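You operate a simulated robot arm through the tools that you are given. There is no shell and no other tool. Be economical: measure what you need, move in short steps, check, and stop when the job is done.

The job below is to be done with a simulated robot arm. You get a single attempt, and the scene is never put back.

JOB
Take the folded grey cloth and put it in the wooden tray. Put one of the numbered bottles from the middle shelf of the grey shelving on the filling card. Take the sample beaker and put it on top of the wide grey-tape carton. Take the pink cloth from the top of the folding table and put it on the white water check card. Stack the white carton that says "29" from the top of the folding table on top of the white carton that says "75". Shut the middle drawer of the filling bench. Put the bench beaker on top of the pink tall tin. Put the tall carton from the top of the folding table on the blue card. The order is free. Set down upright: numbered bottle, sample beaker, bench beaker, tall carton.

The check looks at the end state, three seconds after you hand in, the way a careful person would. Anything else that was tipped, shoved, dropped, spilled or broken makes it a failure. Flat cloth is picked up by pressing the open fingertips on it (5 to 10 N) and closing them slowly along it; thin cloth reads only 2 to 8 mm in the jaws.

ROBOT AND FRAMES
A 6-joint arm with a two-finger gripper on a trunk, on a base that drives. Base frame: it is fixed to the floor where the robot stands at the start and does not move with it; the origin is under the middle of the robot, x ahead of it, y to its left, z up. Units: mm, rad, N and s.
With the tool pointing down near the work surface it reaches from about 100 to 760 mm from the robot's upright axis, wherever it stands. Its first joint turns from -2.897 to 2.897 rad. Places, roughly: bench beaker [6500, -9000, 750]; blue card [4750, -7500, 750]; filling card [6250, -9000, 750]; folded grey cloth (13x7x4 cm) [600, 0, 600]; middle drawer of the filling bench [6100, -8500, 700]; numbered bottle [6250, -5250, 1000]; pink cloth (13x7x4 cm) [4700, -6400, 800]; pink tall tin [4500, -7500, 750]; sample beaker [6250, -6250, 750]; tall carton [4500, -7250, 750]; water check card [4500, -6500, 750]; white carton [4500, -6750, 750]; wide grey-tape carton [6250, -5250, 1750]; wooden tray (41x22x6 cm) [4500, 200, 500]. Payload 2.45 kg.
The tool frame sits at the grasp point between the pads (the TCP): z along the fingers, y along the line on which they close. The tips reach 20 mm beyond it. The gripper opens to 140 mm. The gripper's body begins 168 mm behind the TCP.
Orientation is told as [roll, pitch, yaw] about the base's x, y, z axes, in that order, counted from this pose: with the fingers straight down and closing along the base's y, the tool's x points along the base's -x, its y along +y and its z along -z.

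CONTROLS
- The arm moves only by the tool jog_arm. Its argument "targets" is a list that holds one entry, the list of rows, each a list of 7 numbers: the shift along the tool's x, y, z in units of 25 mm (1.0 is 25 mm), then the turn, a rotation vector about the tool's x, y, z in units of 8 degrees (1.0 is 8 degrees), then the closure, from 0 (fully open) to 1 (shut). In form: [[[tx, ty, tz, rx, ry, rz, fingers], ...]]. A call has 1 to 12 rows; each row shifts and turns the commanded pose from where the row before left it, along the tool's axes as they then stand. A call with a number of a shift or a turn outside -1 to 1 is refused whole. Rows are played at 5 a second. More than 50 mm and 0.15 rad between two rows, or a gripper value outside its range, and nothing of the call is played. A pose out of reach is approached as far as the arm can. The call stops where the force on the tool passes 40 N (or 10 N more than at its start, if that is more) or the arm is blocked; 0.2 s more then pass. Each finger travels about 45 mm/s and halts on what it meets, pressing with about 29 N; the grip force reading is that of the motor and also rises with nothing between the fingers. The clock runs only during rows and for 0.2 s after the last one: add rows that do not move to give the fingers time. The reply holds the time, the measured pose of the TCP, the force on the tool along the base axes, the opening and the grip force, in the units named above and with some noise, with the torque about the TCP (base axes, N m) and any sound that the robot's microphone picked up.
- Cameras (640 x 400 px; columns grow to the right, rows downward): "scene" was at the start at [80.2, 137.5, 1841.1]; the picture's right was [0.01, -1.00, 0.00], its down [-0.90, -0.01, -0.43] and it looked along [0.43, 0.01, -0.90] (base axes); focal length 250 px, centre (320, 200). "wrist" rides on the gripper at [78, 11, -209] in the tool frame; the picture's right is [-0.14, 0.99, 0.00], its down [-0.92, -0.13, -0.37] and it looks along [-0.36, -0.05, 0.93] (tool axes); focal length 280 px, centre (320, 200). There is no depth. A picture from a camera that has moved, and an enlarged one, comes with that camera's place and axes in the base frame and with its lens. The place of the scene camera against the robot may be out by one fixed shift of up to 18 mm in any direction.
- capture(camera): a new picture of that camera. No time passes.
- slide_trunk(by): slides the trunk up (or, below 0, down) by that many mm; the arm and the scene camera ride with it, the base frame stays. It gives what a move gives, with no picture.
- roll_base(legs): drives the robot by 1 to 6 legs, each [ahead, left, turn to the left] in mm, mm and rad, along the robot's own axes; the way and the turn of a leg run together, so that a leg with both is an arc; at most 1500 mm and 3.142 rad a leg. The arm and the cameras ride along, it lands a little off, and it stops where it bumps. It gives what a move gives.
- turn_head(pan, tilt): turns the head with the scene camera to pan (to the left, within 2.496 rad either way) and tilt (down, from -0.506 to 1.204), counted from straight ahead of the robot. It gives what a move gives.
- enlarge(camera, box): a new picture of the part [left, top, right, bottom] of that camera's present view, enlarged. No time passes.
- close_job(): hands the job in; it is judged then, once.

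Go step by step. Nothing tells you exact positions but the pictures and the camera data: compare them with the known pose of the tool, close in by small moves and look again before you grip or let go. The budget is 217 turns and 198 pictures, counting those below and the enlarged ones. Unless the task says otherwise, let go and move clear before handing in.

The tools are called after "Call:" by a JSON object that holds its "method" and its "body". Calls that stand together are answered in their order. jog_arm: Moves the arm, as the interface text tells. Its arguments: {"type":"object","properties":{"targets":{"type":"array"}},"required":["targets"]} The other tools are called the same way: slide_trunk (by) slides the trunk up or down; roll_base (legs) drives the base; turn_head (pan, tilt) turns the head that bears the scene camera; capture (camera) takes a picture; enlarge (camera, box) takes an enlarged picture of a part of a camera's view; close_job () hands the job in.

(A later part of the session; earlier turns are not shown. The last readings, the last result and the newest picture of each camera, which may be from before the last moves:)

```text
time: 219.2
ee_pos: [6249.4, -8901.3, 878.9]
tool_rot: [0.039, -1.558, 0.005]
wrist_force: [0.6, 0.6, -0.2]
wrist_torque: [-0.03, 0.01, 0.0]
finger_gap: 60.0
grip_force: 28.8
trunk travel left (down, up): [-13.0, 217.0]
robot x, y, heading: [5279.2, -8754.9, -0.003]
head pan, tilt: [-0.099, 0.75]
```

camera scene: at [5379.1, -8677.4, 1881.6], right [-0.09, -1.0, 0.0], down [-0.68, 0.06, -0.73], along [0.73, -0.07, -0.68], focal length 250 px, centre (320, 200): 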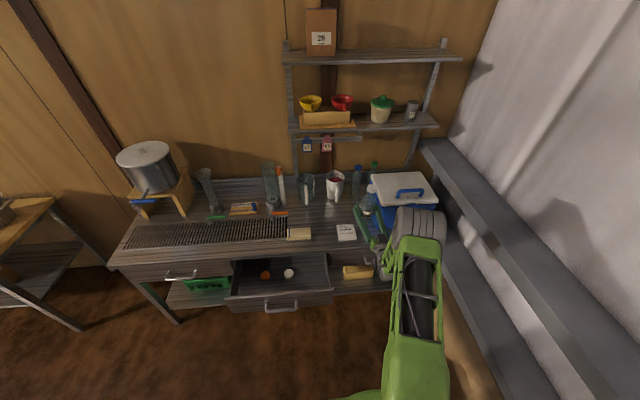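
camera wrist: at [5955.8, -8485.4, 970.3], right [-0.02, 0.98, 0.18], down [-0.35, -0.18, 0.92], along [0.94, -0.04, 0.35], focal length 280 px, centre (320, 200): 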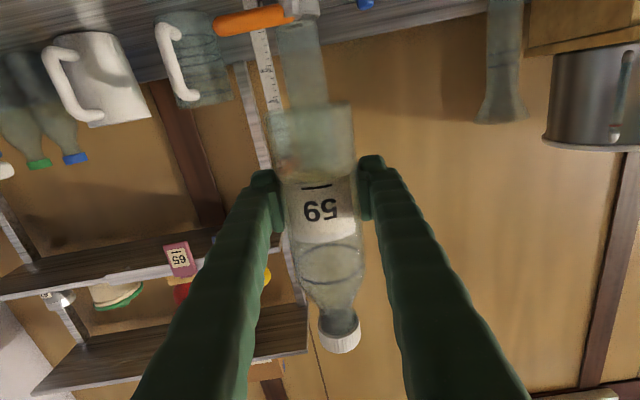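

Call:
{"method": "jog_arm", "body": {"targets": [[[0.15, 0, 0, 0, 0, 0, 0.65], [0.15, 0, 0, 0, 0, 0, 0.65], [0.15, 0, 0, 0, 0, 0, 0.65], [0.15, 0, 0, 0, 0, 0, 0.65], [0, 0, 0, 0, 0, 0, 0.65]]]}}

Call:
{"method": "enlarge", "body": {"camera": "scene", "box": [300, 180, 420, 260]}}

Call:
{"method": "capture", "body": {"camera": "wrist"}}

```text
time: 220.4
ee_pos: [6248.8, -8902.9, 867.2]
tool_rot: [-0.098, -1.563, 0.14]
wrist_force: [1.8, -1.8, 24.3]
wrist_torque: [-0.19, -0.02, -0.03]
finger_gap: 60.0
grip_force: 28.7
trunk travel left (down, up): [-13.0, 217.0]
robot x, y, heading: [5281.4, -8754.4, -0.001]
head pan, tilt: [-0.099, 0.75]
```

```text
5.00 times, centred on (360, 220) of scene
camera zoom: at [5377.4, -8625.4, 1781.8], right [-0.1, -0.99, 0.0], down [-0.68, 0.07, -0.73], along [0.73, -0.08, -0.68], focal length 1251 px, centre (120, 100)
```

zoom: 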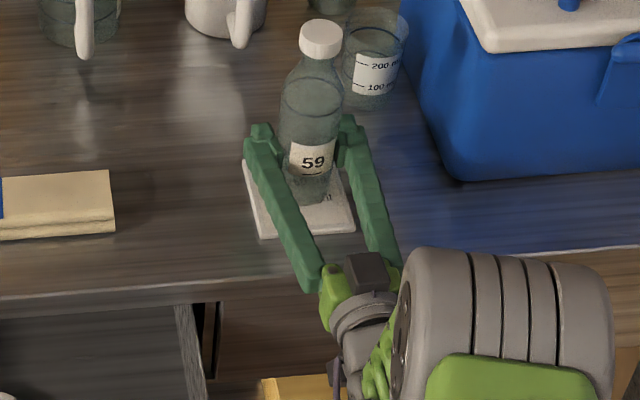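

```text
133 pictures are left
camera wrist: at [6041.5, -8901.0, 791.1], right [-0.04, 0.99, 0.14], down [-0.36, -0.14, 0.92], along [0.93, -0.01, 0.36], focal length 280 px, centre (320, 200)
```

wrist: 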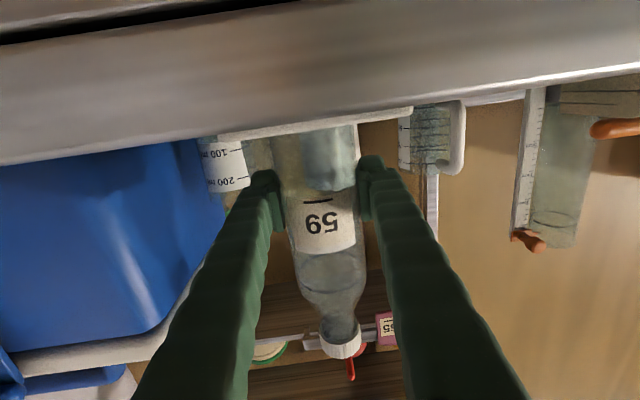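

The bottle stands on the card. I'll ease the pressure, open, and back out straight.

Call:
{"method": "jog_arm", "body": {"targets": [[[-0.06, 0, 0, 0, 0, 0, 0.65], [0, 0, 0, 0, 0, 0, 0.5], [0, 0, 0, 0, 0, 0, 0.38], [0, 0, 0, 0, 0, 0, 0.3], [0, 0, 0, 0, 0, 0, 0.3]]]}}

Call:
{"method": "roll_base", "body": {"legs": [[-250, 0, 0]]}}

Call:
{"method": "capture", "body": {"camera": "scene"}}

```text
time: 221.6
ee_pos: [6249.5, -8902.0, 864.9]
tool_rot: [0.076, -1.557, -0.033]
wrist_force: [-0.6, -0.5, 0.0]
wrist_torque: [-0.01, -0.01, 0.0]
finger_gap: 98.1
grip_force: 0.0
trunk travel left (down, up): [-13.0, 217.0]
robot x, y, heading: [5276.6, -8757.0, -0.005]
head pan, tilt: [-0.099, 0.75]
```

```text
time: 223.4
ee_pos: [5998.0, -8901.3, 864.6]
tool_rot: [0.066, -1.559, -0.027]
wrist_force: [-0.1, -0.3, -0.8]
wrist_torque: [-0.02, 0.0, 0.0]
finger_gap: 98.1
grip_force: 0.1
trunk travel left (down, up): [-13.0, 217.0]
robot x, y, heading: [5025.9, -8752.7, -0.001]
head pan, tilt: [-0.099, 0.75]
```

```text
132 pictures are left
camera scene: at [5128.9, -8624.8, 1781.7], right [-0.1, -0.99, 0.0], down [-0.68, 0.07, -0.73], along [0.73, -0.08, -0.68], focal length 250 px, centre (320, 200)
```

scene: 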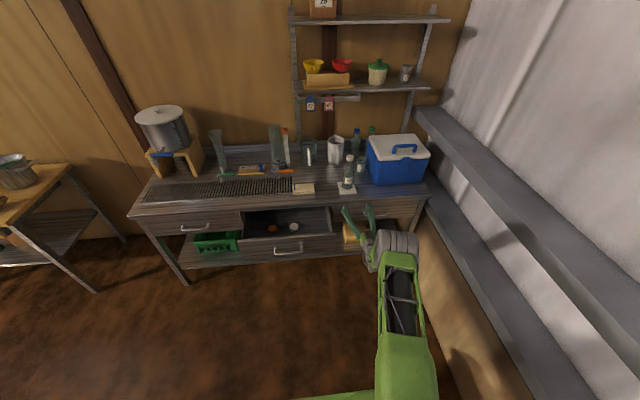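

Bottle 59 stands on the filling card. Next is the drawer. I'll bring the gripper back to pointing down while pulling it in, then push the drawer with the closed fingers.

Call:
{"method": "jog_arm", "body": {"targets": [[[0, 0, -1, 0, 1, 0, 0.5], [0.14, 0, -0.99, 0, 1, 0, 0.6], [0.28, 0, -0.96, 0, 1, 0, 0.7], [0.41, 0, -0.91, 0, 1, 0, 0.8], [0.53, 0, -0.85, 0, 1, 0, 0.9], [0.64, 0, -0.77, 0, 1, 0, 1], [0.74, 0, -0.67, 0, 1, 0, 1], [0.83, 0, -0.56, 0, 1, 0, 1], [0.9, 0, -0.44, 0, 1, 0, 1], [0.95, 0, -0.31, 0, 1, 0, 1], [0.98, 0, -0.17, 0, 1, 0, 1], [0, 0, 0, 0, 0.2, 0, 1]]]}}

Call:
{"method": "enlarge", "body": {"camera": "scene", "box": [120, 140, 440, 340]}}

```text
time: 226.0
ee_pos: [5721.6, -8913.7, 869.4]
tool_rot: [0.001, 0.009, 0.044]
wrist_force: [0.8, 1.1, 0.1]
wrist_torque: [-0.05, 0.01, 0.01]
finger_gap: 0.0
grip_force: 28.6
trunk travel left (down, up): [-13.0, 217.0]
robot x, y, heading: [5026.2, -8751.8, -0.005]
head pan, tilt: [-0.099, 0.75]
```

```text
2.00 times, centred on (280, 240) of scene
camera zoom: at [5129.2, -8624.9, 1781.6], right [-0.1, -0.99, 0.0], down [-0.68, 0.07, -0.73], along [0.73, -0.08, -0.68], focal length 500 px, centre (400, 120)
```

zoom: 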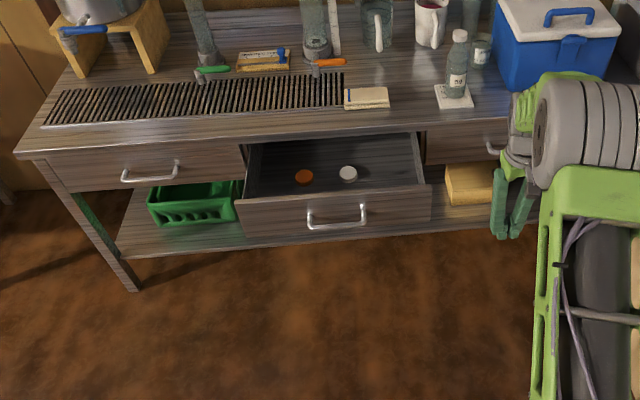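

The drawer front is at x≈5965, spans y -8294 to -8798, and its top is near z 755. I'll retract the arm and line up with the drawer's middle.

Call:
{"method": "jog_arm", "body": {"targets": [[[1, 0, 0, 0, 0, 0.3, 1], [1, 0, 0, 0, 0, 0, 1], [1, 0, 0, 0, 0, 0, 1], [1, 0, 0, 0, 0, 0, 1], [1, 0, 0, 0, 0, 0, 1], [1, 0, 0, 0, 0, 0, 1], [1, 0, 0, 0, 0, 0, 1], [0.6, 0, 0, 0, 0, 0, 1], [0, 0, 0, 0, 0, 0, 1]]]}}

Call:
{"method": "roll_base", "body": {"legs": [[0, 368, 0], [365, 0, 0.005]]}}

Call:
{"method": "capture", "body": {"camera": "wrist"}}

```text
time: 228.0
ee_pos: [5533.8, -8916.5, 871.4]
tool_rot: [0.002, 0.006, 0.001]
wrist_force: [0.3, -0.1, 0.5]
wrist_torque: [0.02, 0.0, -0.02]
finger_gap: 0.1
grip_force: 28.7
trunk travel left (down, up): [-13.0, 217.0]
robot x, y, heading: [5027.5, -8750.4, -0.01]
head pan, tilt: [-0.099, 0.75]
```

```text
time: 233.8
ee_pos: [5901.8, -8538.6, 870.1]
tool_rot: [0.0, 0.007, 0.008]
wrist_force: [0.5, 0.2, 0.0]
wrist_torque: [-0.01, 0.01, 0.01]
finger_gap: 0.1
grip_force: 28.7
trunk travel left (down, up): [-13.0, 217.0]
robot x, y, heading: [5394.4, -8377.0, -0.002]
head pan, tilt: [-0.099, 0.75]
```

```text
130 pictures are left
camera wrist: at [5828.0, -8529.1, 1079.7], right [0.13, 0.99, 0.0], down [0.92, -0.12, 0.36], along [0.36, -0.05, -0.93], focal length 280 px, centre (320, 200)
```

wrist: 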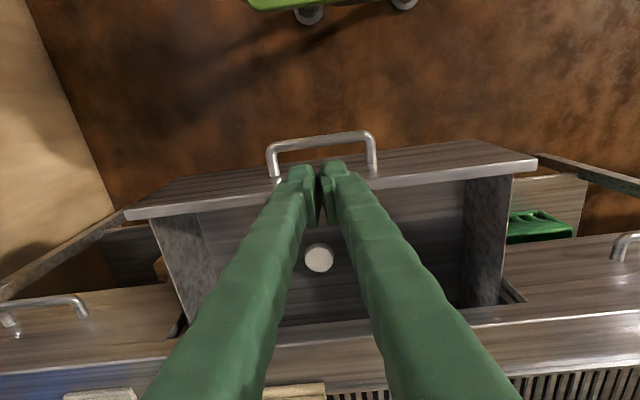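

The drawer edge seems nearer, around x 5930. I'll move back 50 mm, lower in front of it, and then push.

Call:
{"method": "jog_arm", "body": {"targets": [[[1, 0, 0, 0, 0, 0, 1], [1, 0, 0, 0, 0, 0, 1], [0, 0, 1, 0, 0, 0, 1], [0, 0, 1, 0, 0, 0, 1], [0, 0, 1, 0, 0, 0, 1], [0, 0, 1, 0, 0, 0, 1], [0, 0, 1, 0, 0, 0, 1], [0, 0, 0.4, 0, 0, 0, 1], [0, 0, 0, 0, 0, 0, 1]]]}}

Call:
{"method": "capture", "body": {"camera": "wrist"}}

```text
time: 235.8
ee_pos: [5853.4, -8539.1, 735.3]
tool_rot: [-0.001, 0.006, 0.006]
wrist_force: [0.0, 0.0, -0.6]
wrist_torque: [-0.01, -0.02, -0.03]
finger_gap: 0.1
grip_force: 28.9
trunk travel left (down, up): [-13.0, 217.0]
robot x, y, heading: [5397.0, -8376.7, -0.001]
head pan, tilt: [-0.099, 0.75]
```

```text
129 pictures are left
camera wrist: at [5777.4, -8529.3, 945.3], right [0.13, 0.99, 0.0], down [0.92, -0.12, 0.36], along [0.36, -0.05, -0.93], focal length 280 px, centre (320, 200)
```

wrist: 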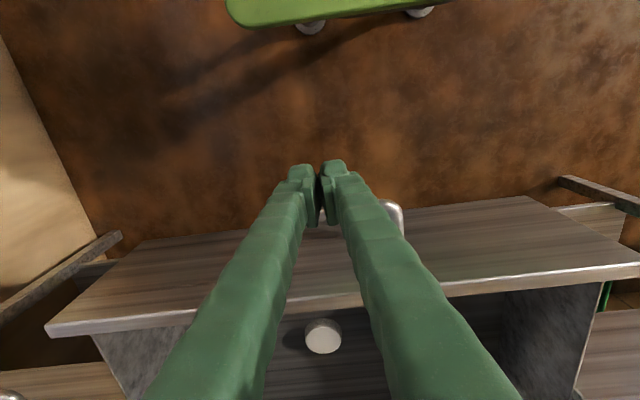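

The drawer front's top edge is at x≈5924, z≈769, so my fingertip height is right. I'll push it in.

Call:
{"method": "jog_arm", "body": {"targets": [[[-1, 0, 0, 0, 0, 0, 1], [-0.8, 0, 0, 0, 0, 0, 1], [-0.6, 0, 0, 0, 0, 0, 1], [-0.6, 0, 0, 0, 0, 0, 1], [-0.6, 0, 0, 0, 0, 0, 1], [-0.6, 0, 0, 0, 0, 0, 1], [-0.6, 0, 0, 0, 0, 0, 1], [-0.6, 0, 0, 0, 0, 0, 1], [-0.6, 0, 0, 0, 0, 0, 1], [-0.6, 0, 0, 0, 0, 0, 1], [-0.6, 0, 0, 0, 0, 0, 1], [-0.6, 0, 0, 0, 0, 0, 1]]]}}

Call:
{"method": "capture", "body": {"camera": "wrist"}}

```text
time: 238.4
ee_pos: [6048.0, -8538.8, 733.6]
tool_rot: [0.001, 0.006, 0.007]
wrist_force: [-1.0, -0.3, 0.0]
wrist_torque: [-0.03, 0.0, 0.01]
finger_gap: 0.0
grip_force: 29.0
trunk travel left (down, up): [-13.0, 217.0]
robot x, y, heading: [5394.1, -8381.4, 0.006]
head pan, tilt: [-0.099, 0.75]
```

```text
128 pictures are left
camera wrist: at [5972.1, -8528.0, 943.7], right [0.13, 0.99, 0.0], down [0.92, -0.12, 0.36], along [0.36, -0.05, -0.93], focal length 280 px, centre (320, 200)
```

wrist: 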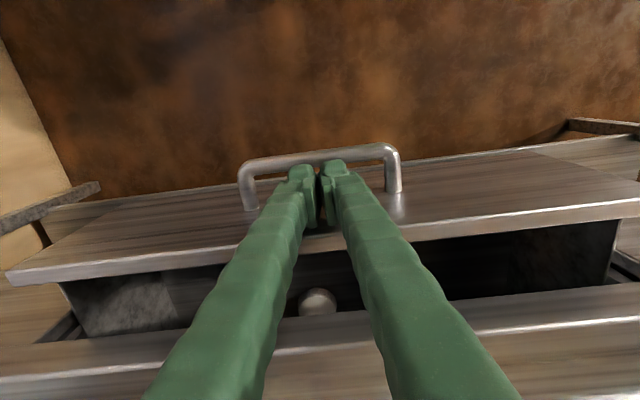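

The drawer is sliding in, so I'll keep pushing until it stops.

Call:
{"method": "jog_arm", "body": {"targets": [[[-0.6, 0, 0, 0, 0, 0, 1], [-0.6, 0, 0, 0, 0, 0, 1], [-0.4, 0, 0, 0, 0, 0, 1], [-0.4, 0, 0, 0, 0, 0, 1], [-0.3, 0, 0, 0, 0, 0, 1], [-0.3, 0, 0, 0, 0, 0, 1], [-0.3, 0, 0, 0, 0, 0, 1], [-0.3, 0, 0, 0, 0, 0, 1], [-0.3, 0, 0, 0, 0, 0, 1], [-0.3, 0, 0, 0, 0, 0, 1], [0, 0, 0, 0, 0, 0, 1]]]}}

Call:
{"method": "capture", "body": {"camera": "wrist"}}

```text
time: 240.3
ee_pos: [6120.4, -8537.5, 730.0]
tool_rot: [0.005, 0.026, 0.003]
wrist_force: [-9.3, 0.2, 0.0]
wrist_torque: [-0.04, -0.65, -0.35]
finger_gap: 0.0
grip_force: 29.0
trunk travel left (down, up): [-13.0, 217.0]
robot x, y, heading: [5394.5, -8377.1, -0.003]
head pan, tilt: [-0.099, 0.75]
stopped in row 9: the force on the tool passed its limit at 47 N (the readings are from after the stop); the commanded pose is now the measured one
```

```text
127 pictures are left
camera wrist: at [6048.7, -8528.2, 941.4], right [0.13, 0.99, 0.0], down [0.93, -0.13, 0.34], along [0.34, -0.05, -0.94], focal length 280 px, centre (320, 200)
```

wrist: 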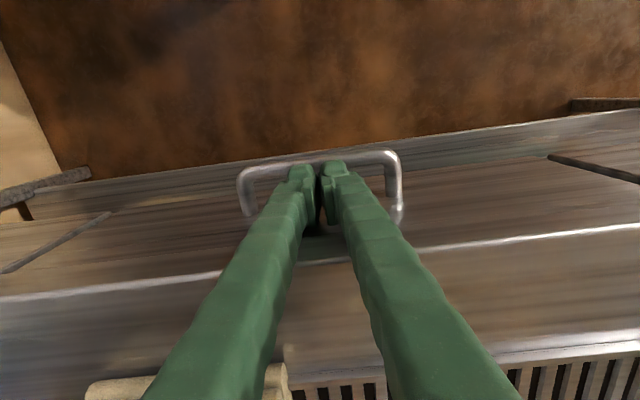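

It stopped firmly. I'll come off it, rise clear of the handle, and check from the head camera.

Call:
{"method": "jog_arm", "body": {"targets": [[[0.2, 0, 0, 0, 0, 0, 1], [0, 0, -1, 0, 0, 0, 1], [0, 0, -1, 0, 0, 0, 1], [0, 0, -1, 0, 0, 0, 1], [1, 0, -1, 0, 0, 0, 1], [1, 0, -1, 0, 0, 0, 1], [1, 0, 0, 0, 0, 0, 1], [1, 0, 0, 0, 0, 0, 1], [1, 0, 0, 0, 0, 0, 1], [1, 0, 0, 0, 0, 0, 1]]]}}

Call:
{"method": "turn_head", "body": {"pan": 0, "tilt": 0.9}}

Call:
{"method": "capture", "body": {"camera": "scene"}}

```text
time: 242.5
ee_pos: [5968.3, -8538.0, 859.4]
tool_rot: [0.003, 0.02, 0.003]
wrist_force: [-0.6, 0.4, -0.8]
wrist_torque: [0.01, -0.04, -0.01]
finger_gap: 0.0
grip_force: 29.6
trunk travel left (down, up): [-13.0, 217.0]
robot x, y, heading: [5396.4, -8376.5, 0.004]
head pan, tilt: [-0.099, 0.75]
```

```text
time: 243.2
ee_pos: [5968.1, -8537.7, 859.0]
tool_rot: [0.002, 0.023, 0.002]
wrist_force: [-0.6, 0.6, 0.2]
wrist_torque: [0.02, 0.01, 0.03]
finger_gap: 0.0
grip_force: 29.0
trunk travel left (down, up): [-13.0, 217.0]
robot x, y, heading: [5396.4, -8379.8, -0.005]
head pan, tilt: [0.0, 0.901]
```

```text
126 pictures are left
camera scene: at [5490.4, -8242.1, 1769.7], right [0.0, -1.0, 0.0], down [-0.78, 0.0, -0.62], along [0.62, 0.0, -0.78], focal length 250 px, centre (320, 200)
```

scene: 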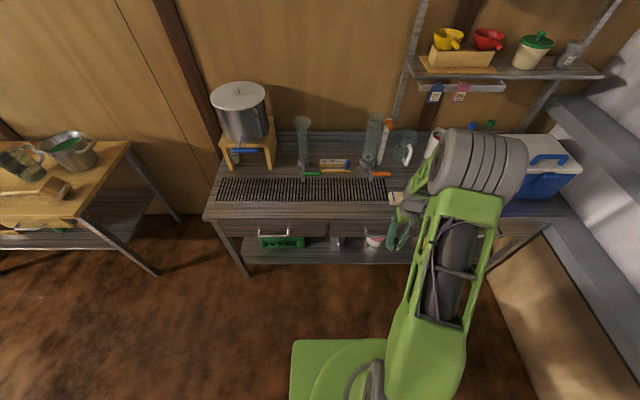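

Call:
{"method": "enlarge", "body": {"camera": "scene", "box": [200, 160, 440, 310]}}

Call:
{"method": "capture", "body": {"camera": "wrist"}}

```text
2.67 times, centred on (320, 235) of scene
camera zoom: at [5490.4, -8242.1, 1769.7], right [0.0, -1.0, 0.0], down [-0.78, 0.0, -0.62], along [0.62, 0.0, -0.78], focal length 667 px, centre (320, 107)
```

zoom: 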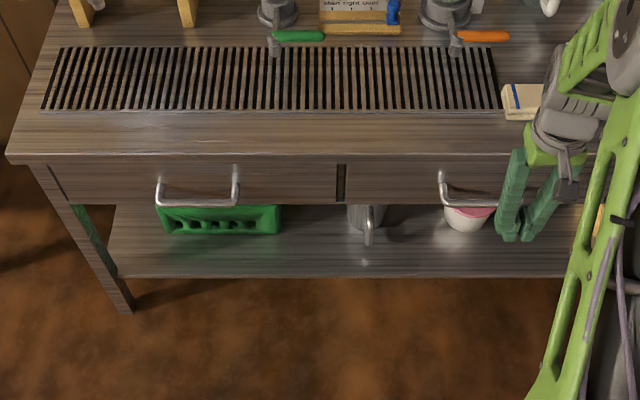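

```text
124 pictures are left
camera wrist: at [5897.2, -8528.5, 1070.0], right [0.13, 0.99, 0.0], down [0.93, -0.13, 0.35], along [0.34, -0.05, -0.94], focal length 280 px, centre (320, 200)
```

wrist: 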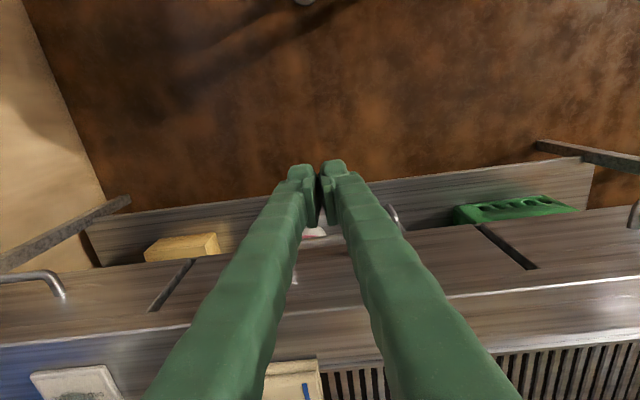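

The drawer is shut. Next is the bench beaker at about (6410, -9025), close to the cooler, so I'll close along x. I'll open up, turn the gripper 90° and raise it, then slide right.

Call:
{"method": "jog_arm", "body": {"targets": [[[0, 0, -1, 0, 0, 1, 0.8], [0, 0, -1, 0, 0, 1, 0.6], [0, 0, -1, 0, 0, 1, 0.4], [0, 0, -1, 0, 0, 1, 0.2], [0, 0, -1, 0, 0, 1, 0.2], [0, 0, -0.5, 0, 0, 1, 0.2], [0, 0, 0, 0, 0, 1, 0.2], [0, 0, 0, 0, 0, 1, 0.2], [0, 0, 0, 0, 0, 1, 0.2], [0, 0, 0, 0, 0, 1, 0.2], [0, 0, 0, 0, 0, 1, 0.2], [0, 0, 0, 0, 0, 0.25, 0.2]]]}}

Call:
{"method": "roll_base", "body": {"legs": [[0, -590, 0.004]]}}

Call:
{"method": "turn_head", "body": {"pan": -0.1, "tilt": 0.8}}

Call:
{"method": "capture", "body": {"camera": "scene"}}

Call:
{"method": "capture", "body": {"camera": "wrist"}}

```text
time: 245.8
ee_pos: [5974.2, -8539.2, 997.4]
tool_rot: [-0.022, 0.003, -1.569]
wrist_force: [-0.3, 1.0, -0.5]
wrist_torque: [-0.02, 0.02, -0.01]
finger_gap: 112.1
grip_force: 0.0
trunk travel left (down, up): [-13.0, 217.0]
robot x, y, heading: [5397.3, -8379.1, -0.004]
head pan, tilt: [0.0, 0.901]
```

```text
time: 251.5
ee_pos: [5972.7, -9128.8, 997.5]
tool_rot: [-0.022, 0.003, -1.57]
wrist_force: [-0.2, -0.7, 0.8]
wrist_torque: [-0.01, -0.03, 0.0]
finger_gap: 111.8
grip_force: 0.1
trunk travel left (down, up): [-13.0, 217.0]
robot x, y, heading: [5396.5, -8966.9, -0.008]
head pan, tilt: [0.0, 0.901]
```

```text
time: 252.1
ee_pos: [5972.7, -9129.1, 996.4]
tool_rot: [-0.022, 0.004, -1.568]
wrist_force: [-0.1, -0.1, 1.2]
wrist_torque: [0.02, 0.0, 0.0]
finger_gap: 111.9
grip_force: 0.1
trunk travel left (down, up): [-13.0, 217.0]
robot x, y, heading: [5393.4, -8965.7, -0.0]
head pan, tilt: [-0.099, 0.799]
```

```text
123 pictures are left
camera scene: at [5494.5, -8838.4, 1777.6], right [-0.1, -0.99, 0.0], down [-0.71, 0.07, -0.7], along [0.69, -0.07, -0.72], focal length 250 px, centre (320, 200)
```

scene: 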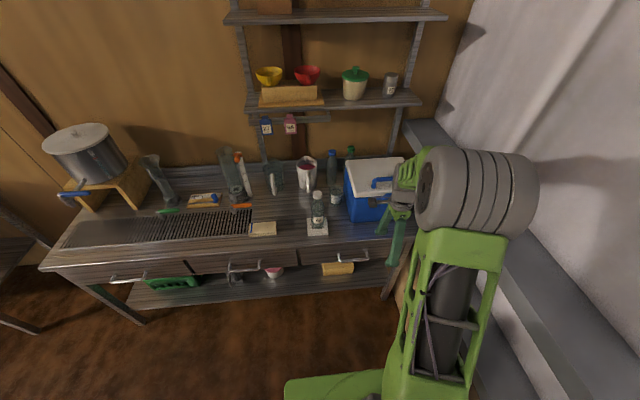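

```text
122 pictures are left
camera wrist: at [5989.0, -9051.5, 1206.0], right [0.99, -0.14, -0.02], down [-0.12, -0.92, 0.37], along [-0.07, -0.36, -0.93], focal length 280 px, centre (320, 200)
```

wrist: 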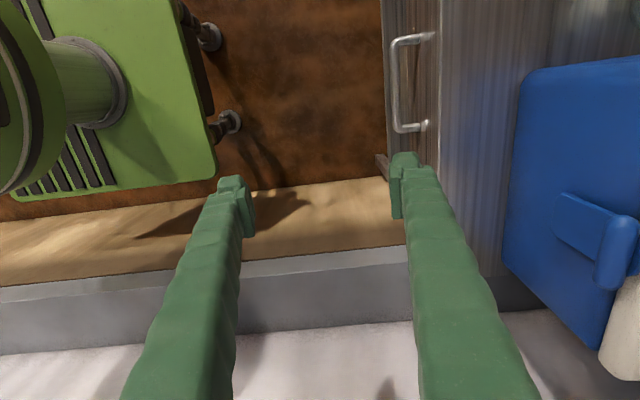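

Call:
{"method": "enlarge", "body": {"camera": "scene", "box": [250, 120, 430, 240]}}

```text
3.33 times, centred on (340, 180) of scene
camera zoom: at [5494.5, -8838.4, 1777.6], right [-0.1, -0.99, 0.0], down [-0.71, 0.07, -0.7], along [0.69, -0.07, -0.72], focal length 834 px, centre (253, 267)
```

zoom: 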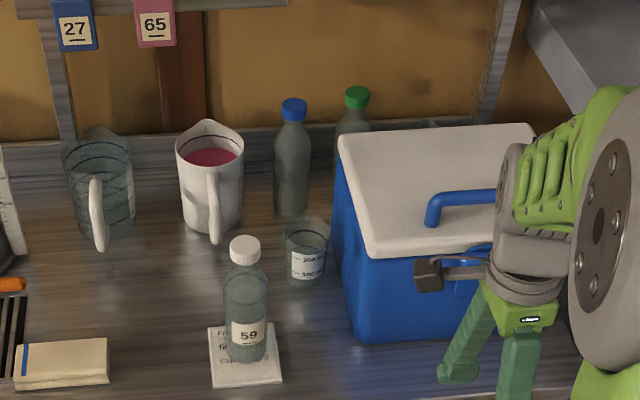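

Beaker: centre about (6410, -9017), z 795-890, ⌀73, with an 18 mm gap to the cooler. I'll centre in y, then drive forward over the bench.

Call:
{"method": "jog_arm", "body": {"targets": [[[1, 0, 0, 0, 0, 0, 0.3], [1, 0, 0, 0, 0, 0, 0.3], [1, 0, 0, 0, 0, 0, 0.3], [1, 0, 0, 0, 0, 0, 0.3], [0.5, 0, 0, 0, 0, 0, 0.3], [0, 0, 0, 0, 0, 0, 0.3]]]}}

Call:
{"method": "roll_base", "body": {"legs": [[300, 0, 0]]}}

Call:
{"method": "capture", "body": {"camera": "wrist"}}

```text
time: 253.5
ee_pos: [5971.7, -9017.1, 998.2]
tool_rot: [-0.023, 0.004, -1.569]
wrist_force: [0.2, -0.2, -0.6]
wrist_torque: [-0.01, 0.0, -0.01]
finger_gap: 98.1
grip_force: 0.1
trunk travel left (down, up): [-13.0, 217.0]
robot x, y, heading: [5397.6, -8969.7, -0.001]
head pan, tilt: [-0.099, 0.799]
```

```text
time: 255.6
ee_pos: [6273.7, -9019.7, 996.7]
tool_rot: [-0.022, 0.004, -1.573]
wrist_force: [0.3, -0.1, -0.6]
wrist_torque: [0.0, 0.02, -0.02]
finger_gap: 98.0
grip_force: 0.1
trunk travel left (down, up): [-13.0, 217.0]
robot x, y, heading: [5692.7, -8967.1, -0.006]
head pan, tilt: [-0.099, 0.799]
```

```text
120 pictures are left
camera wrist: at [6289.2, -8942.4, 1206.4], right [0.99, -0.14, -0.02], down [-0.12, -0.92, 0.37], along [-0.07, -0.36, -0.93], focal length 280 px, centre (320, 200)
```

wrist: 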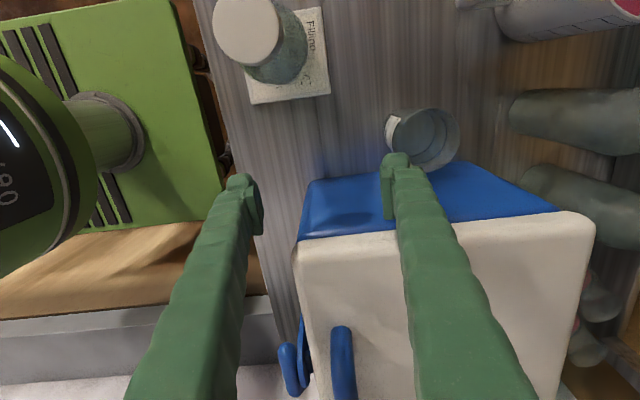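

Call:
{"method": "jog_arm", "body": {"targets": [[[0.2, 1, 0, 0, 0, 0, 0.3], [0.2, 1, 0, 0, 0, 0, 0.3], [0, 1, 0, 0, 0, 0, 0.3], [0, 1, 0, 0, 0, 0, 0.3], [0, 1, 0, 0, 0, 0, 0.3], [0, 0.12, 0.6, 0, 0, 0, 0.3], [0, 0, 0.6, 0, 0, 0, 0.3], [0, 0, 0, 0, 0, 0, 0.3]]]}}

Call:
{"method": "capture", "body": {"camera": "wrist"}}

```text
time: 257.4
ee_pos: [6398.9, -9010.6, 964.3]
tool_rot: [-0.022, 0.003, -1.572]
wrist_force: [-0.2, -0.7, 0.1]
wrist_torque: [-0.01, -0.01, 0.01]
finger_gap: 98.0
grip_force: 0.0
trunk travel left (down, up): [-13.0, 217.0]
robot x, y, heading: [5691.2, -8966.1, -0.007]
head pan, tilt: [-0.099, 0.799]
```

```text
119 pictures are left
camera wrist: at [6415.1, -8933.3, 1173.2], right [0.99, -0.14, -0.02], down [-0.12, -0.92, 0.37], along [-0.07, -0.36, -0.93], focal length 280 px, centre (320, 200)
```

wrist: 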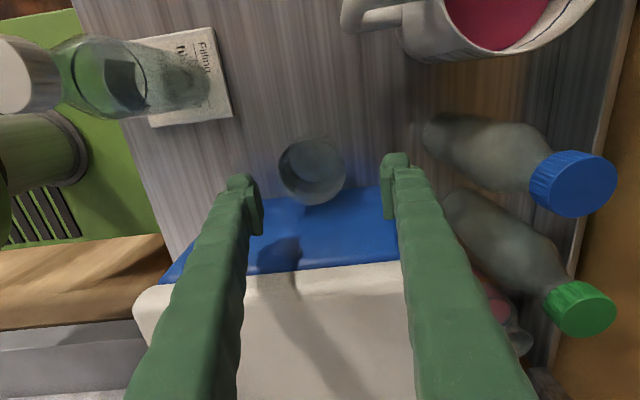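

The beaker is centred to within about 8 mm. I'll correct and descend around it.

Call:
{"method": "jog_arm", "body": {"targets": [[[0, -0.3, 0.8, 0, 0, 0, 0.3], [0, 0, 0.9, 0, 0, 0, 0.3], [0, 0, 0.9, 0, 0, 0, 0.3], [0, 0, 0.9, 0, 0, 0, 0.3], [0, 0, 0.6, 0, 0, 0, 0.3], [0, 0, 0, 0, 0, 0, 0.3]]]}}

Call:
{"method": "capture", "body": {"camera": "wrist"}}

```text
time: 258.8
ee_pos: [6389.5, -9009.4, 862.1]
tool_rot: [-0.023, 0.003, -1.573]
wrist_force: [0.3, -0.3, -0.5]
wrist_torque: [0.0, -0.02, 0.02]
finger_gap: 97.7
grip_force: 0.0
trunk travel left (down, up): [-13.0, 217.0]
robot x, y, heading: [5698.1, -8968.7, -0.002]
head pan, tilt: [-0.099, 0.799]
```

```text
118 pictures are left
camera wrist: at [6405.9, -8933.1, 1071.1], right [0.99, -0.14, -0.02], down [-0.12, -0.92, 0.37], along [-0.07, -0.36, -0.93], focal length 280 px, centre (320, 200)
```

wrist: 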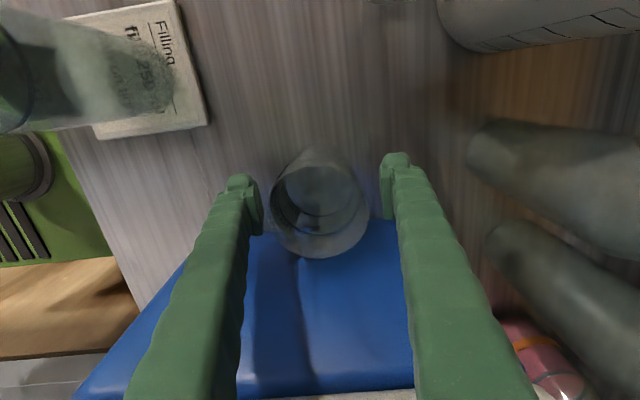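

It's centred, so I'll close gently.

Call:
{"method": "jog_arm", "body": {"targets": [[[0, 0, 0, 0, 0, 0, 0.36], [0, 0, 0, 0, 0, 0, 0.42], [0, 0, 0, 0, 0, 0, 0.47], [0, 0, 0, 0, 0, 0, 0.52], [0, 0, 0, 0, 0, 0, 0.58], [0, 0, 0, 0, 0, 0, 0.58]]]}}

Call:
{"method": "capture", "body": {"camera": "wrist"}}

```text
time: 260.2
ee_pos: [6388.9, -9009.5, 862.7]
tool_rot: [-0.023, 0.003, -1.573]
wrist_force: [-0.5, -0.2, 1.2]
wrist_torque: [0.01, 0.0, 0.0]
finger_gap: 70.6
grip_force: 28.7
trunk travel left (down, up): [-13.0, 217.0]
robot x, y, heading: [5694.1, -8967.3, -0.007]
head pan, tilt: [-0.099, 0.799]
```

```text
117 pictures are left
camera wrist: at [6405.9, -8933.0, 1071.4], right [0.99, -0.14, -0.02], down [-0.12, -0.92, 0.37], along [-0.07, -0.36, -0.93], focal length 280 px, centre (320, 200)
```

wrist: 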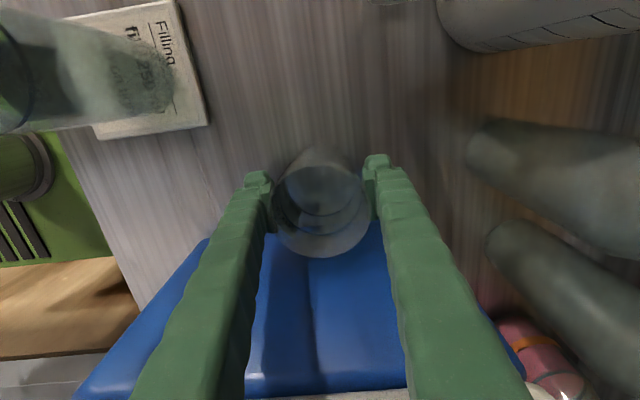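

It's held at 70.6 mm. I'll lift 100 mm with the trunk, then back straight out.

Call:
{"method": "slide_trunk", "body": {"by": 100}}

Call:
{"method": "roll_base", "body": {"legs": [[-480, 0, 0]]}}

Call:
{"method": "turn_head", "body": {"pan": 0.1, "tilt": 0.7}}

Call:
{"method": "capture", "body": {"camera": "scene"}}

```text
time: 261.5
ee_pos: [6389.7, -9010.1, 961.5]
tool_rot: [-0.022, 0.004, -1.572]
wrist_force: [-0.1, 0.3, -0.1]
wrist_torque: [0.03, 0.02, 0.05]
finger_gap: 70.6
grip_force: 29.0
trunk travel left (down, up): [-113.0, 117.0]
robot x, y, heading: [5699.8, -8967.2, -0.004]
head pan, tilt: [-0.099, 0.799]
```

```text
time: 264.3
ee_pos: [5915.9, -9006.1, 962.2]
tool_rot: [-0.022, 0.004, -1.569]
wrist_force: [-0.4, 1.6, -1.0]
wrist_torque: [-0.02, -0.02, -0.02]
finger_gap: 70.8
grip_force: 28.7
trunk travel left (down, up): [-113.0, 117.0]
robot x, y, heading: [5222.1, -8961.2, -0.002]
head pan, tilt: [-0.099, 0.799]
```

```text
time: 265.1
ee_pos: [5916.9, -9005.7, 962.1]
tool_rot: [-0.021, 0.005, -1.569]
wrist_force: [-0.4, -0.2, -0.4]
wrist_torque: [0.0, -0.01, 0.03]
finger_gap: 70.5
grip_force: 29.0
trunk travel left (down, up): [-113.0, 117.0]
robot x, y, heading: [5224.0, -8965.5, -0.003]
head pan, tilt: [0.099, 0.7]
```

```text
116 pictures are left
camera scene: at [5326.2, -8821.3, 1885.8], right [0.1, -1.0, 0.0], down [-0.64, -0.06, -0.76], along [0.76, 0.07, -0.64], focal length 250 px, centre (320, 200)
```

scene: 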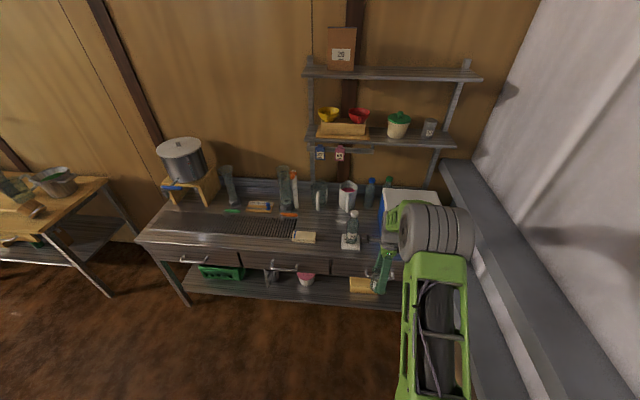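

Everything on the bench is undisturbed. I'll turn around to face the folding table, keep back near the benches, and then slide along to the tin.

Call:
{"method": "roll_base", "body": {"legs": [[0, 250, 0], [0, 0, 3.14]]}}

Call:
{"method": "roll_base", "body": {"legs": [[-450, 0, 0], [0, 900, 0]]}}

Call:
{"method": "turn_head", "body": {"pan": 0, "tilt": 0.6}}

Call:
{"method": "capture", "body": {"camera": "scene"}}

```text
time: 275.2
ee_pos: [4530.2, -8653.9, 962.1]
tool_rot: [-0.025, 0.002, 1.543]
wrist_force: [-0.1, -0.2, -0.9]
wrist_torque: [0.0, -0.02, 0.03]
finger_gap: 70.6
grip_force: 28.4
trunk travel left (down, up): [-113.0, 117.0]
robot x, y, heading: [5221.4, -8714.1, 3.112]
head pan, tilt: [0.099, 0.7]
```

```text
time: 282.2
ee_pos: [4956.1, -9158.3, 960.6]
tool_rot: [-0.023, 0.005, 1.565]
wrist_force: [0.0, 1.4, 0.1]
wrist_torque: [-0.08, 0.0, 0.01]
finger_gap: 70.7
grip_force: 28.8
trunk travel left (down, up): [-113.0, 117.0]
robot x, y, heading: [5653.2, -9204.5, 3.131]
head pan, tilt: [0.099, 0.7]
stopped in leg 2: the robot was blocked; the commanded pose is now the measured one
```

```text
time: 282.9
ee_pos: [4956.5, -9159.1, 962.5]
tool_rot: [-0.022, 0.004, 1.564]
wrist_force: [-0.6, -0.1, -0.9]
wrist_torque: [0.0, -0.03, 0.03]
finger_gap: 70.8
grip_force: 29.0
trunk travel left (down, up): [-113.0, 117.0]
robot x, y, heading: [5648.9, -9206.4, 3.125]
head pan, tilt: [0.0, 0.6]
```

```text
115 pictures are left
camera scene: at [5558.6, -9346.9, 1894.4], right [0.01, 1.0, 0.0], down [0.57, -0.01, -0.82], along [-0.82, 0.01, -0.57], focal length 250 px, centre (320, 200)
```

scene: 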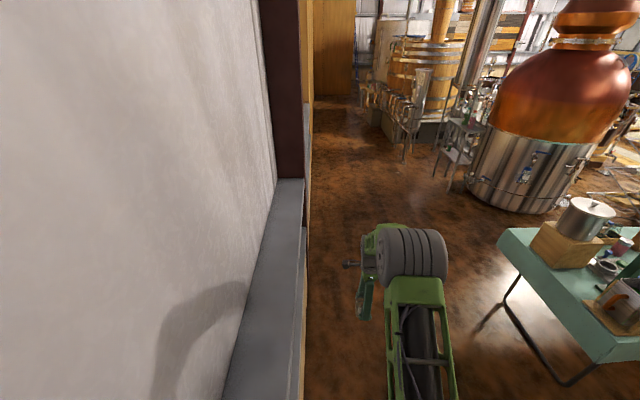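

Wrong sign there, so the base just touched the wall, and nothing was disturbed. I'll back off a bit and slide the other way along the table.

Call:
{"method": "roll_base", "body": {"legs": [[-130, -100, 0.01], [0, -1400, 0]]}}

Call:
{"method": "capture", "body": {"camera": "scene"}}

```text
time: 296.5
ee_pos: [5080.0, -7676.8, 962.0]
tool_rot: [-0.022, 0.003, 1.59]
wrist_force: [-0.1, 0.0, -0.8]
wrist_torque: [0.02, 0.01, 0.01]
finger_gap: 70.6
grip_force: 29.1
trunk travel left (down, up): [-113.0, 117.0]
robot x, y, heading: [5775.2, -7701.3, -3.136]
head pan, tilt: [0.0, 0.6]
```

```text
114 pictures are left
camera scene: at [5686.1, -7849.8, 1894.5], right [-0.01, 1.0, 0.0], down [0.56, 0.01, -0.83], along [-0.83, -0.01, -0.56], focal length 250 px, centre (320, 200)
```

scene: 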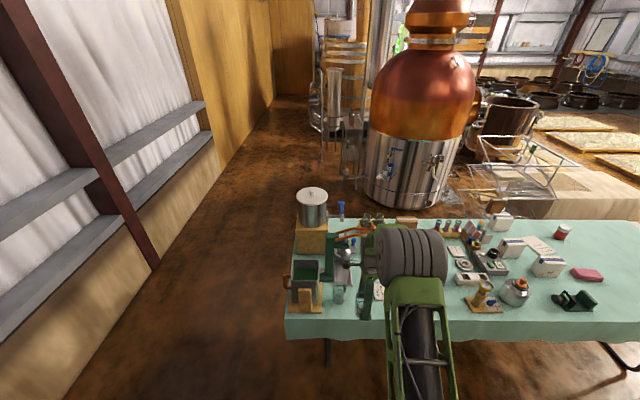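

Call:
{"method": "enlarge", "body": {"camera": "scene", "box": [270, 180, 430, 340]}}

Call:
{"method": "enlarge", "body": {"camera": "scene", "box": [400, 190, 640, 340]}}

```text
2.50 times, centred on (350, 260) of scene
camera zoom: at [5686.1, -7849.8, 1894.5], right [-0.01, 1.0, 0.0], down [0.56, 0.01, -0.83], along [-0.83, -0.01, -0.56], focal length 626 px, centre (245, 50)
```

zoom: 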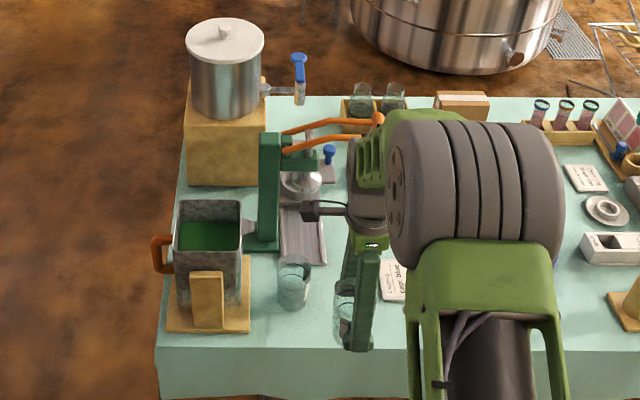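

```text
2.67 times, centred on (520, 265) of scene
camera zoom: at [5686.1, -7849.8, 1894.5], right [-0.01, 1.0, 0.0], down [0.56, 0.01, -0.83], along [-0.83, -0.01, -0.56], focal length 667 px, centre (-213, 27)
```

zoom: 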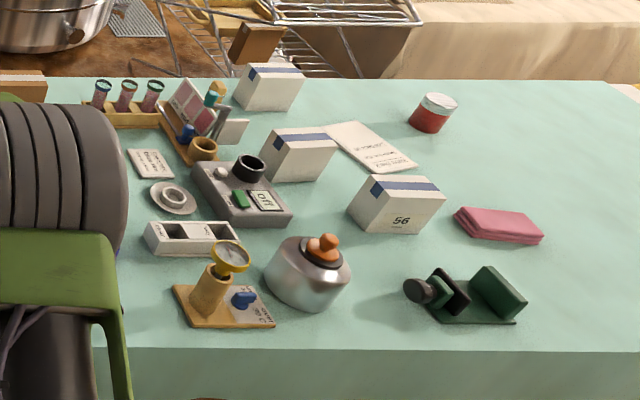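

The arm hides part of the table. I'll slide along to get clear views of all the items.

Call:
{"method": "roll_base", "body": {"legs": [[0, -520, -0.005]]}}

Call:
{"method": "turn_head", "body": {"pan": 0.25, "tilt": 0.7}}

Call:
{"method": "capture", "body": {"camera": "scene"}}

Call:
{"method": "enlarge", "body": {"camera": "scene", "box": [180, 120, 420, 270]}}

```text
time: 301.6
ee_pos: [5075.3, -7150.9, 963.1]
tool_rot: [-0.022, 0.003, 1.585]
wrist_force: [-1.2, -0.3, -0.4]
wrist_torque: [-0.04, -0.01, 0.02]
finger_gap: 70.6
grip_force: 29.0
trunk travel left (down, up): [-113.0, 117.0]
robot x, y, heading: [5769.1, -7181.5, -3.133]
head pan, tilt: [0.0, 0.6]
```

```text
time: 302.3
ee_pos: [5076.2, -7149.5, 963.0]
tool_rot: [-0.023, 0.003, 1.584]
wrist_force: [0.3, -0.2, -1.5]
wrist_torque: [0.0, 0.01, -0.01]
finger_gap: 70.3
grip_force: 28.9
trunk travel left (down, up): [-113.0, 117.0]
robot x, y, heading: [5771.2, -7180.7, -3.134]
head pan, tilt: [0.25, 0.7]
```

```text
111 pictures are left
camera scene: at [5687.5, -7348.0, 1885.9], right [-0.25, 0.97, 0.0], down [0.62, 0.16, -0.77], along [-0.74, -0.19, -0.64], focal length 250 px, centre (320, 200)
```

scene: 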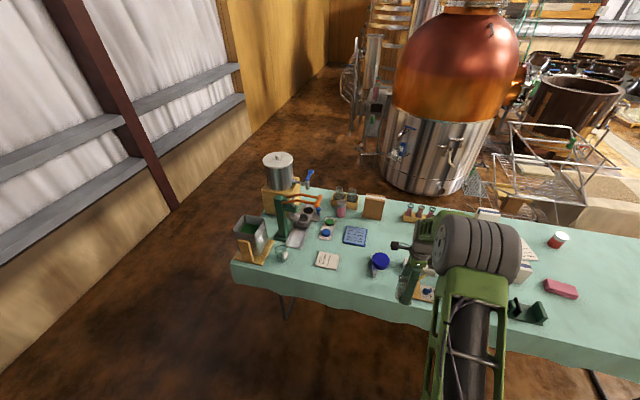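

```text
2.67 times, centred on (300, 195) of scene
camera zoom: at [5687.5, -7348.0, 1885.9], right [-0.25, 0.97, 0.0], down [0.62, 0.16, -0.77], along [-0.74, -0.19, -0.64], focal length 667 px, centre (373, 213)
```

zoom: 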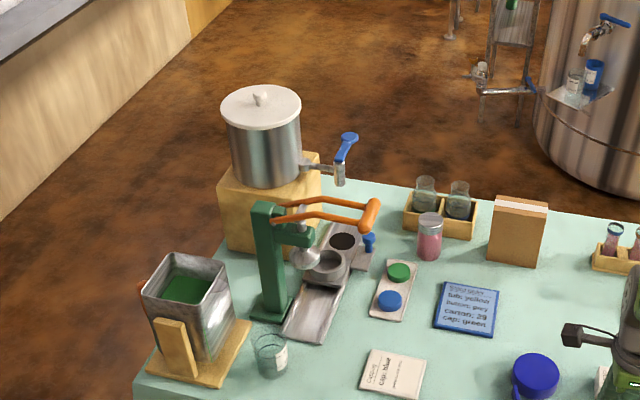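

Found: the pink tall tin at about (4501, -7508, top ≈868), the blue card, and the tall carton next to it. I'll raise the beaker, align in y, and approach the tin.

Call:
{"method": "slide_trunk", "body": {"by": 60}}

Call:
{"method": "roll_base", "body": {"legs": [[0, 330, -0.008], [350, 0, 0]]}}

Call:
{"method": "capture", "body": {"camera": "scene"}}

Call:
{"method": "capture", "body": {"camera": "wrist"}}

```text
time: 303.3
ee_pos: [5075.7, -7151.8, 1021.1]
tool_rot: [-0.022, 0.004, 1.584]
wrist_force: [0.0, 0.7, -0.7]
wrist_torque: [0.01, -0.04, -0.01]
finger_gap: 70.5
grip_force: 29.1
trunk travel left (down, up): [-173.0, 57.0]
robot x, y, heading: [5770.1, -7182.2, -3.14]
head pan, tilt: [0.25, 0.7]
```

```text
time: 308.7
ee_pos: [4730.8, -7475.0, 1021.6]
tool_rot: [-0.022, 0.005, 1.577]
wrist_force: [-0.7, 0.7, -0.4]
wrist_torque: [0.01, -0.05, -0.01]
finger_gap: 70.8
grip_force: 28.9
trunk travel left (down, up): [-173.0, 57.0]
robot x, y, heading: [5426.6, -7513.7, 3.139]
head pan, tilt: [0.25, 0.7]
```

```text
109 pictures are left
camera scene: at [5340.9, -7676.2, 1945.8], right [-0.24, 0.97, 0.0], down [0.63, 0.16, -0.76], along [-0.74, -0.19, -0.64], focal length 250 px, centre (320, 200)
```

scene: 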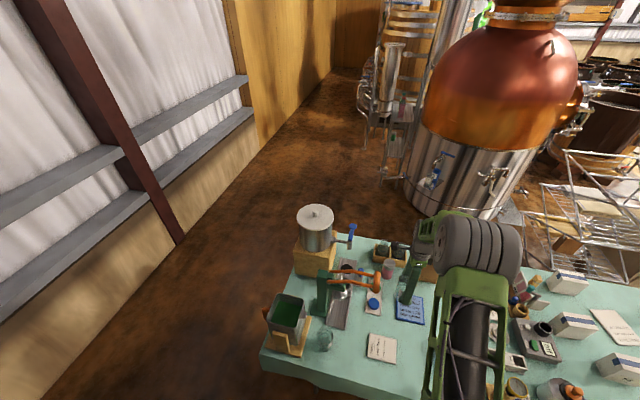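

```text
108 pictures are left
camera wrist: at [4717.3, -7552.4, 1230.9], right [-0.99, 0.13, -0.02], down [0.11, 0.92, 0.37], along [0.07, 0.36, -0.93], focal length 280 px, centre (320, 200)
```

wrist: 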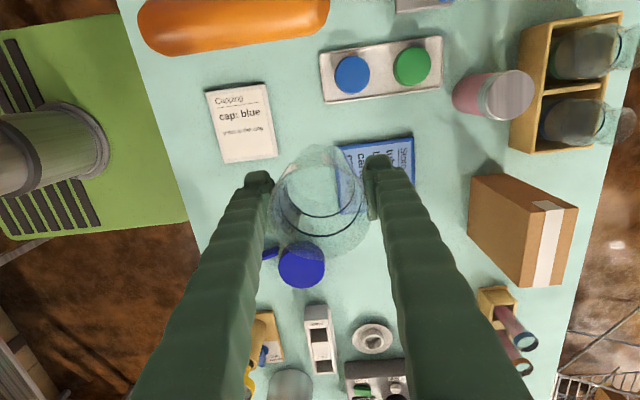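

The wrist view puts the tin at about (4505, -7517). I'll drive 205 mm ahead and 38 mm left and check the overlap.

Call:
{"method": "roll_base", "body": {"legs": [[205, 38, 0]]}}

Call:
{"method": "capture", "body": {"camera": "wrist"}}

```text
time: 310.3
ee_pos: [4530.2, -7514.0, 1021.6]
tool_rot: [-0.024, 0.004, 1.58]
wrist_force: [-1.1, -1.2, -1.4]
wrist_torque: [0.01, -0.03, -0.02]
finger_gap: 70.7
grip_force: 29.1
trunk travel left (down, up): [-173.0, 57.0]
robot x, y, heading: [5221.9, -7548.3, -3.142]
head pan, tilt: [0.25, 0.7]
```

```text
107 pictures are left
camera wrist: at [4516.3, -7591.8, 1230.7], right [-0.99, 0.13, -0.02], down [0.11, 0.92, 0.37], along [0.07, 0.36, -0.93], focal length 280 px, centre (320, 200)
```

wrist: 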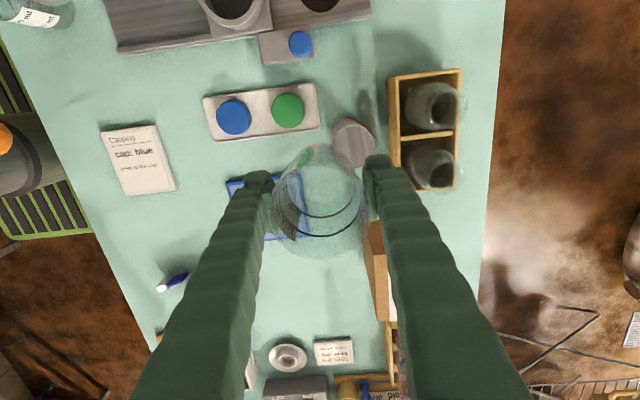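

Triangulated, the lid is at (4486, -7514) with its top near z 826. I'll shift 45 mm and lower part way.

Call:
{"method": "jog_arm", "body": {"targets": [[[0, 0.9, 0, 0, -0.17, 0, 0.58], [0, 0.9, 0, 0, 0, 0, 0.58], [0, 0, 1, 0, 0, 0, 0.58], [0, 0, 1, 0, 0, 0, 0.58], [0, 0, 0.6, 0, 0, 0, 0.58], [0, 0, 0, 0, 0, 0, 0.58]]]}}

Call:
{"method": "capture", "body": {"camera": "wrist"}}

Call:
{"method": "enlarge", "body": {"camera": "scene", "box": [320, 190, 480, 290]}}

```text
time: 311.7
ee_pos: [4486.5, -7512.8, 955.9]
tool_rot: [-0.024, -0.019, 1.578]
wrist_force: [0.3, -0.3, -0.3]
wrist_torque: [0.0, 0.0, -0.03]
finger_gap: 70.9
grip_force: 29.5
trunk travel left (down, up): [-173.0, 57.0]
robot x, y, heading: [5225.9, -7548.2, -3.139]
head pan, tilt: [0.25, 0.7]
```

```text
106 pictures are left
camera wrist: at [4474.0, -7595.7, 1163.6], right [-0.99, 0.13, -0.02], down [0.11, 0.91, 0.39], along [0.07, 0.38, -0.92], focal length 280 px, centre (320, 200)
```

wrist: 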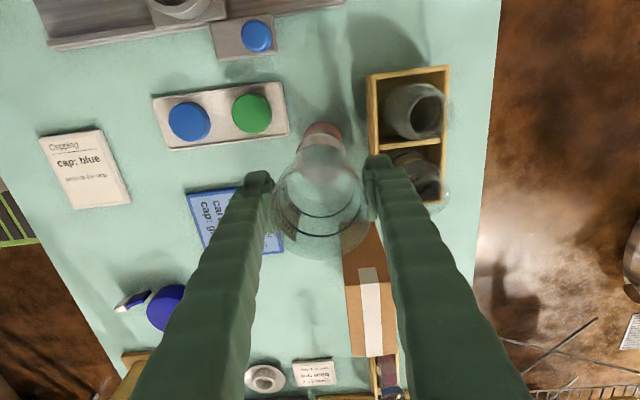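

```text
4.00 times, centred on (400, 240) of scene
camera zoom: at [5141.8, -7713.8, 1945.9], right [-0.25, 0.97, 0.0], down [0.62, 0.16, -0.77], along [-0.74, -0.19, -0.64], focal length 1001 px, centre (0, 40)
```

zoom: 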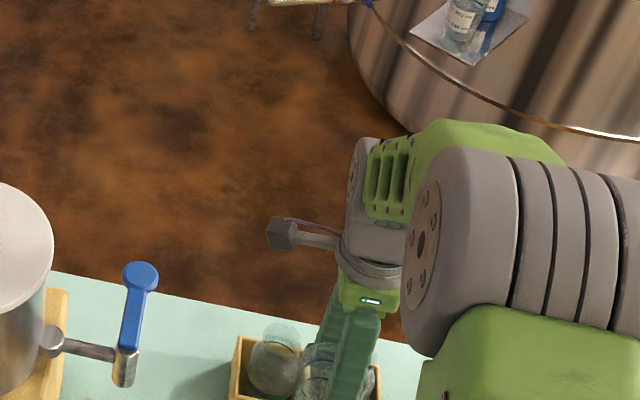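

Call:
{"method": "jog_arm", "body": {"targets": [[[0, 0.1, 0, -0.17, 0.14, 0, 0.58], [0, 0, 0, 0, 0, 0, 0.58]]]}}

Call:
{"method": "enlarge", "body": {"camera": "wrist", "box": [240, 100, 400, 260]}}

```text
time: 312.3
ee_pos: [4484.0, -7513.4, 956.9]
tool_rot: [0.001, -0.001, 1.579]
wrist_force: [-0.6, -0.3, -1.4]
wrist_torque: [0.01, 0.05, 0.0]
finger_gap: 70.6
grip_force: 28.8
trunk travel left (down, up): [-173.0, 57.0]
robot x, y, heading: [5225.2, -7549.8, -3.14]
head pan, tilt: [0.25, 0.7]
```

```text
2.50 times, centred on (320, 180) of wrist
camera zoom: at [4476.0, -7591.8, 1165.3], right [-0.99, 0.13, 0.0], down [0.12, 0.92, 0.37], along [0.05, 0.37, -0.93], focal length 701 px, centre (320, 250)
```

zoom: 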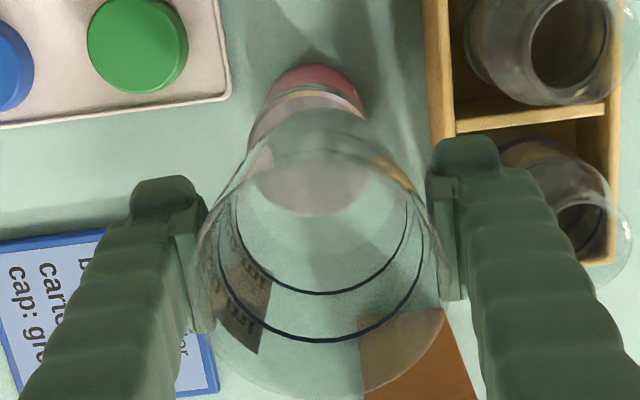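

The tin's lid lines up under the beaker, with a 6 mm x correction. I'll lower carefully to contact.

Call:
{"method": "jog_arm", "body": {"targets": [[[0, -0.25, 0.6, 0, 0, 0, 0.58], [0, 0, 0.4, 0, 0, 0, 0.58], [0, 0, 0.2, 0, 0, 0, 0.58], [0, 0, 0, 0, 0, 0, 0.58]]]}}

Call:
{"method": "enlarge", "body": {"camera": "wrist", "box": [240, 100, 400, 260]}}

```text
time: 313.3
ee_pos: [4489.3, -7513.7, 925.6]
tool_rot: [0.0, 0.0, 1.579]
wrist_force: [-0.2, -0.2, -0.5]
wrist_torque: [0.0, 0.0, 0.02]
finger_gap: 70.8
grip_force: 28.9
trunk travel left (down, up): [-173.0, 57.0]
robot x, y, heading: [5226.6, -7549.6, -3.142]
head pan, tilt: [0.25, 0.7]
```

```text
2.50 times, centred on (320, 180) of wrist
camera zoom: at [4481.6, -7591.5, 1134.7], right [-0.99, 0.13, 0.0], down [0.12, 0.92, 0.37], along [0.05, 0.37, -0.93], focal length 701 px, centre (320, 250)
```

zoom: 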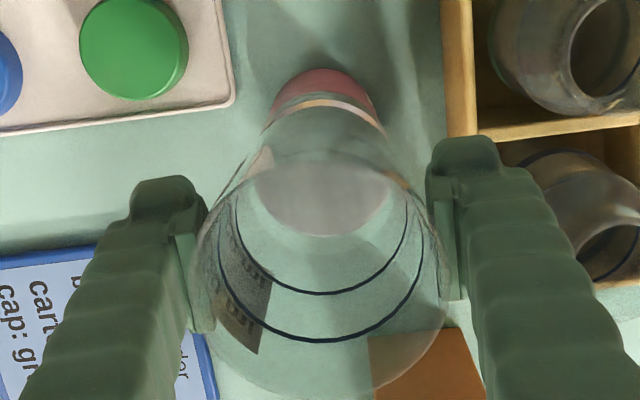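

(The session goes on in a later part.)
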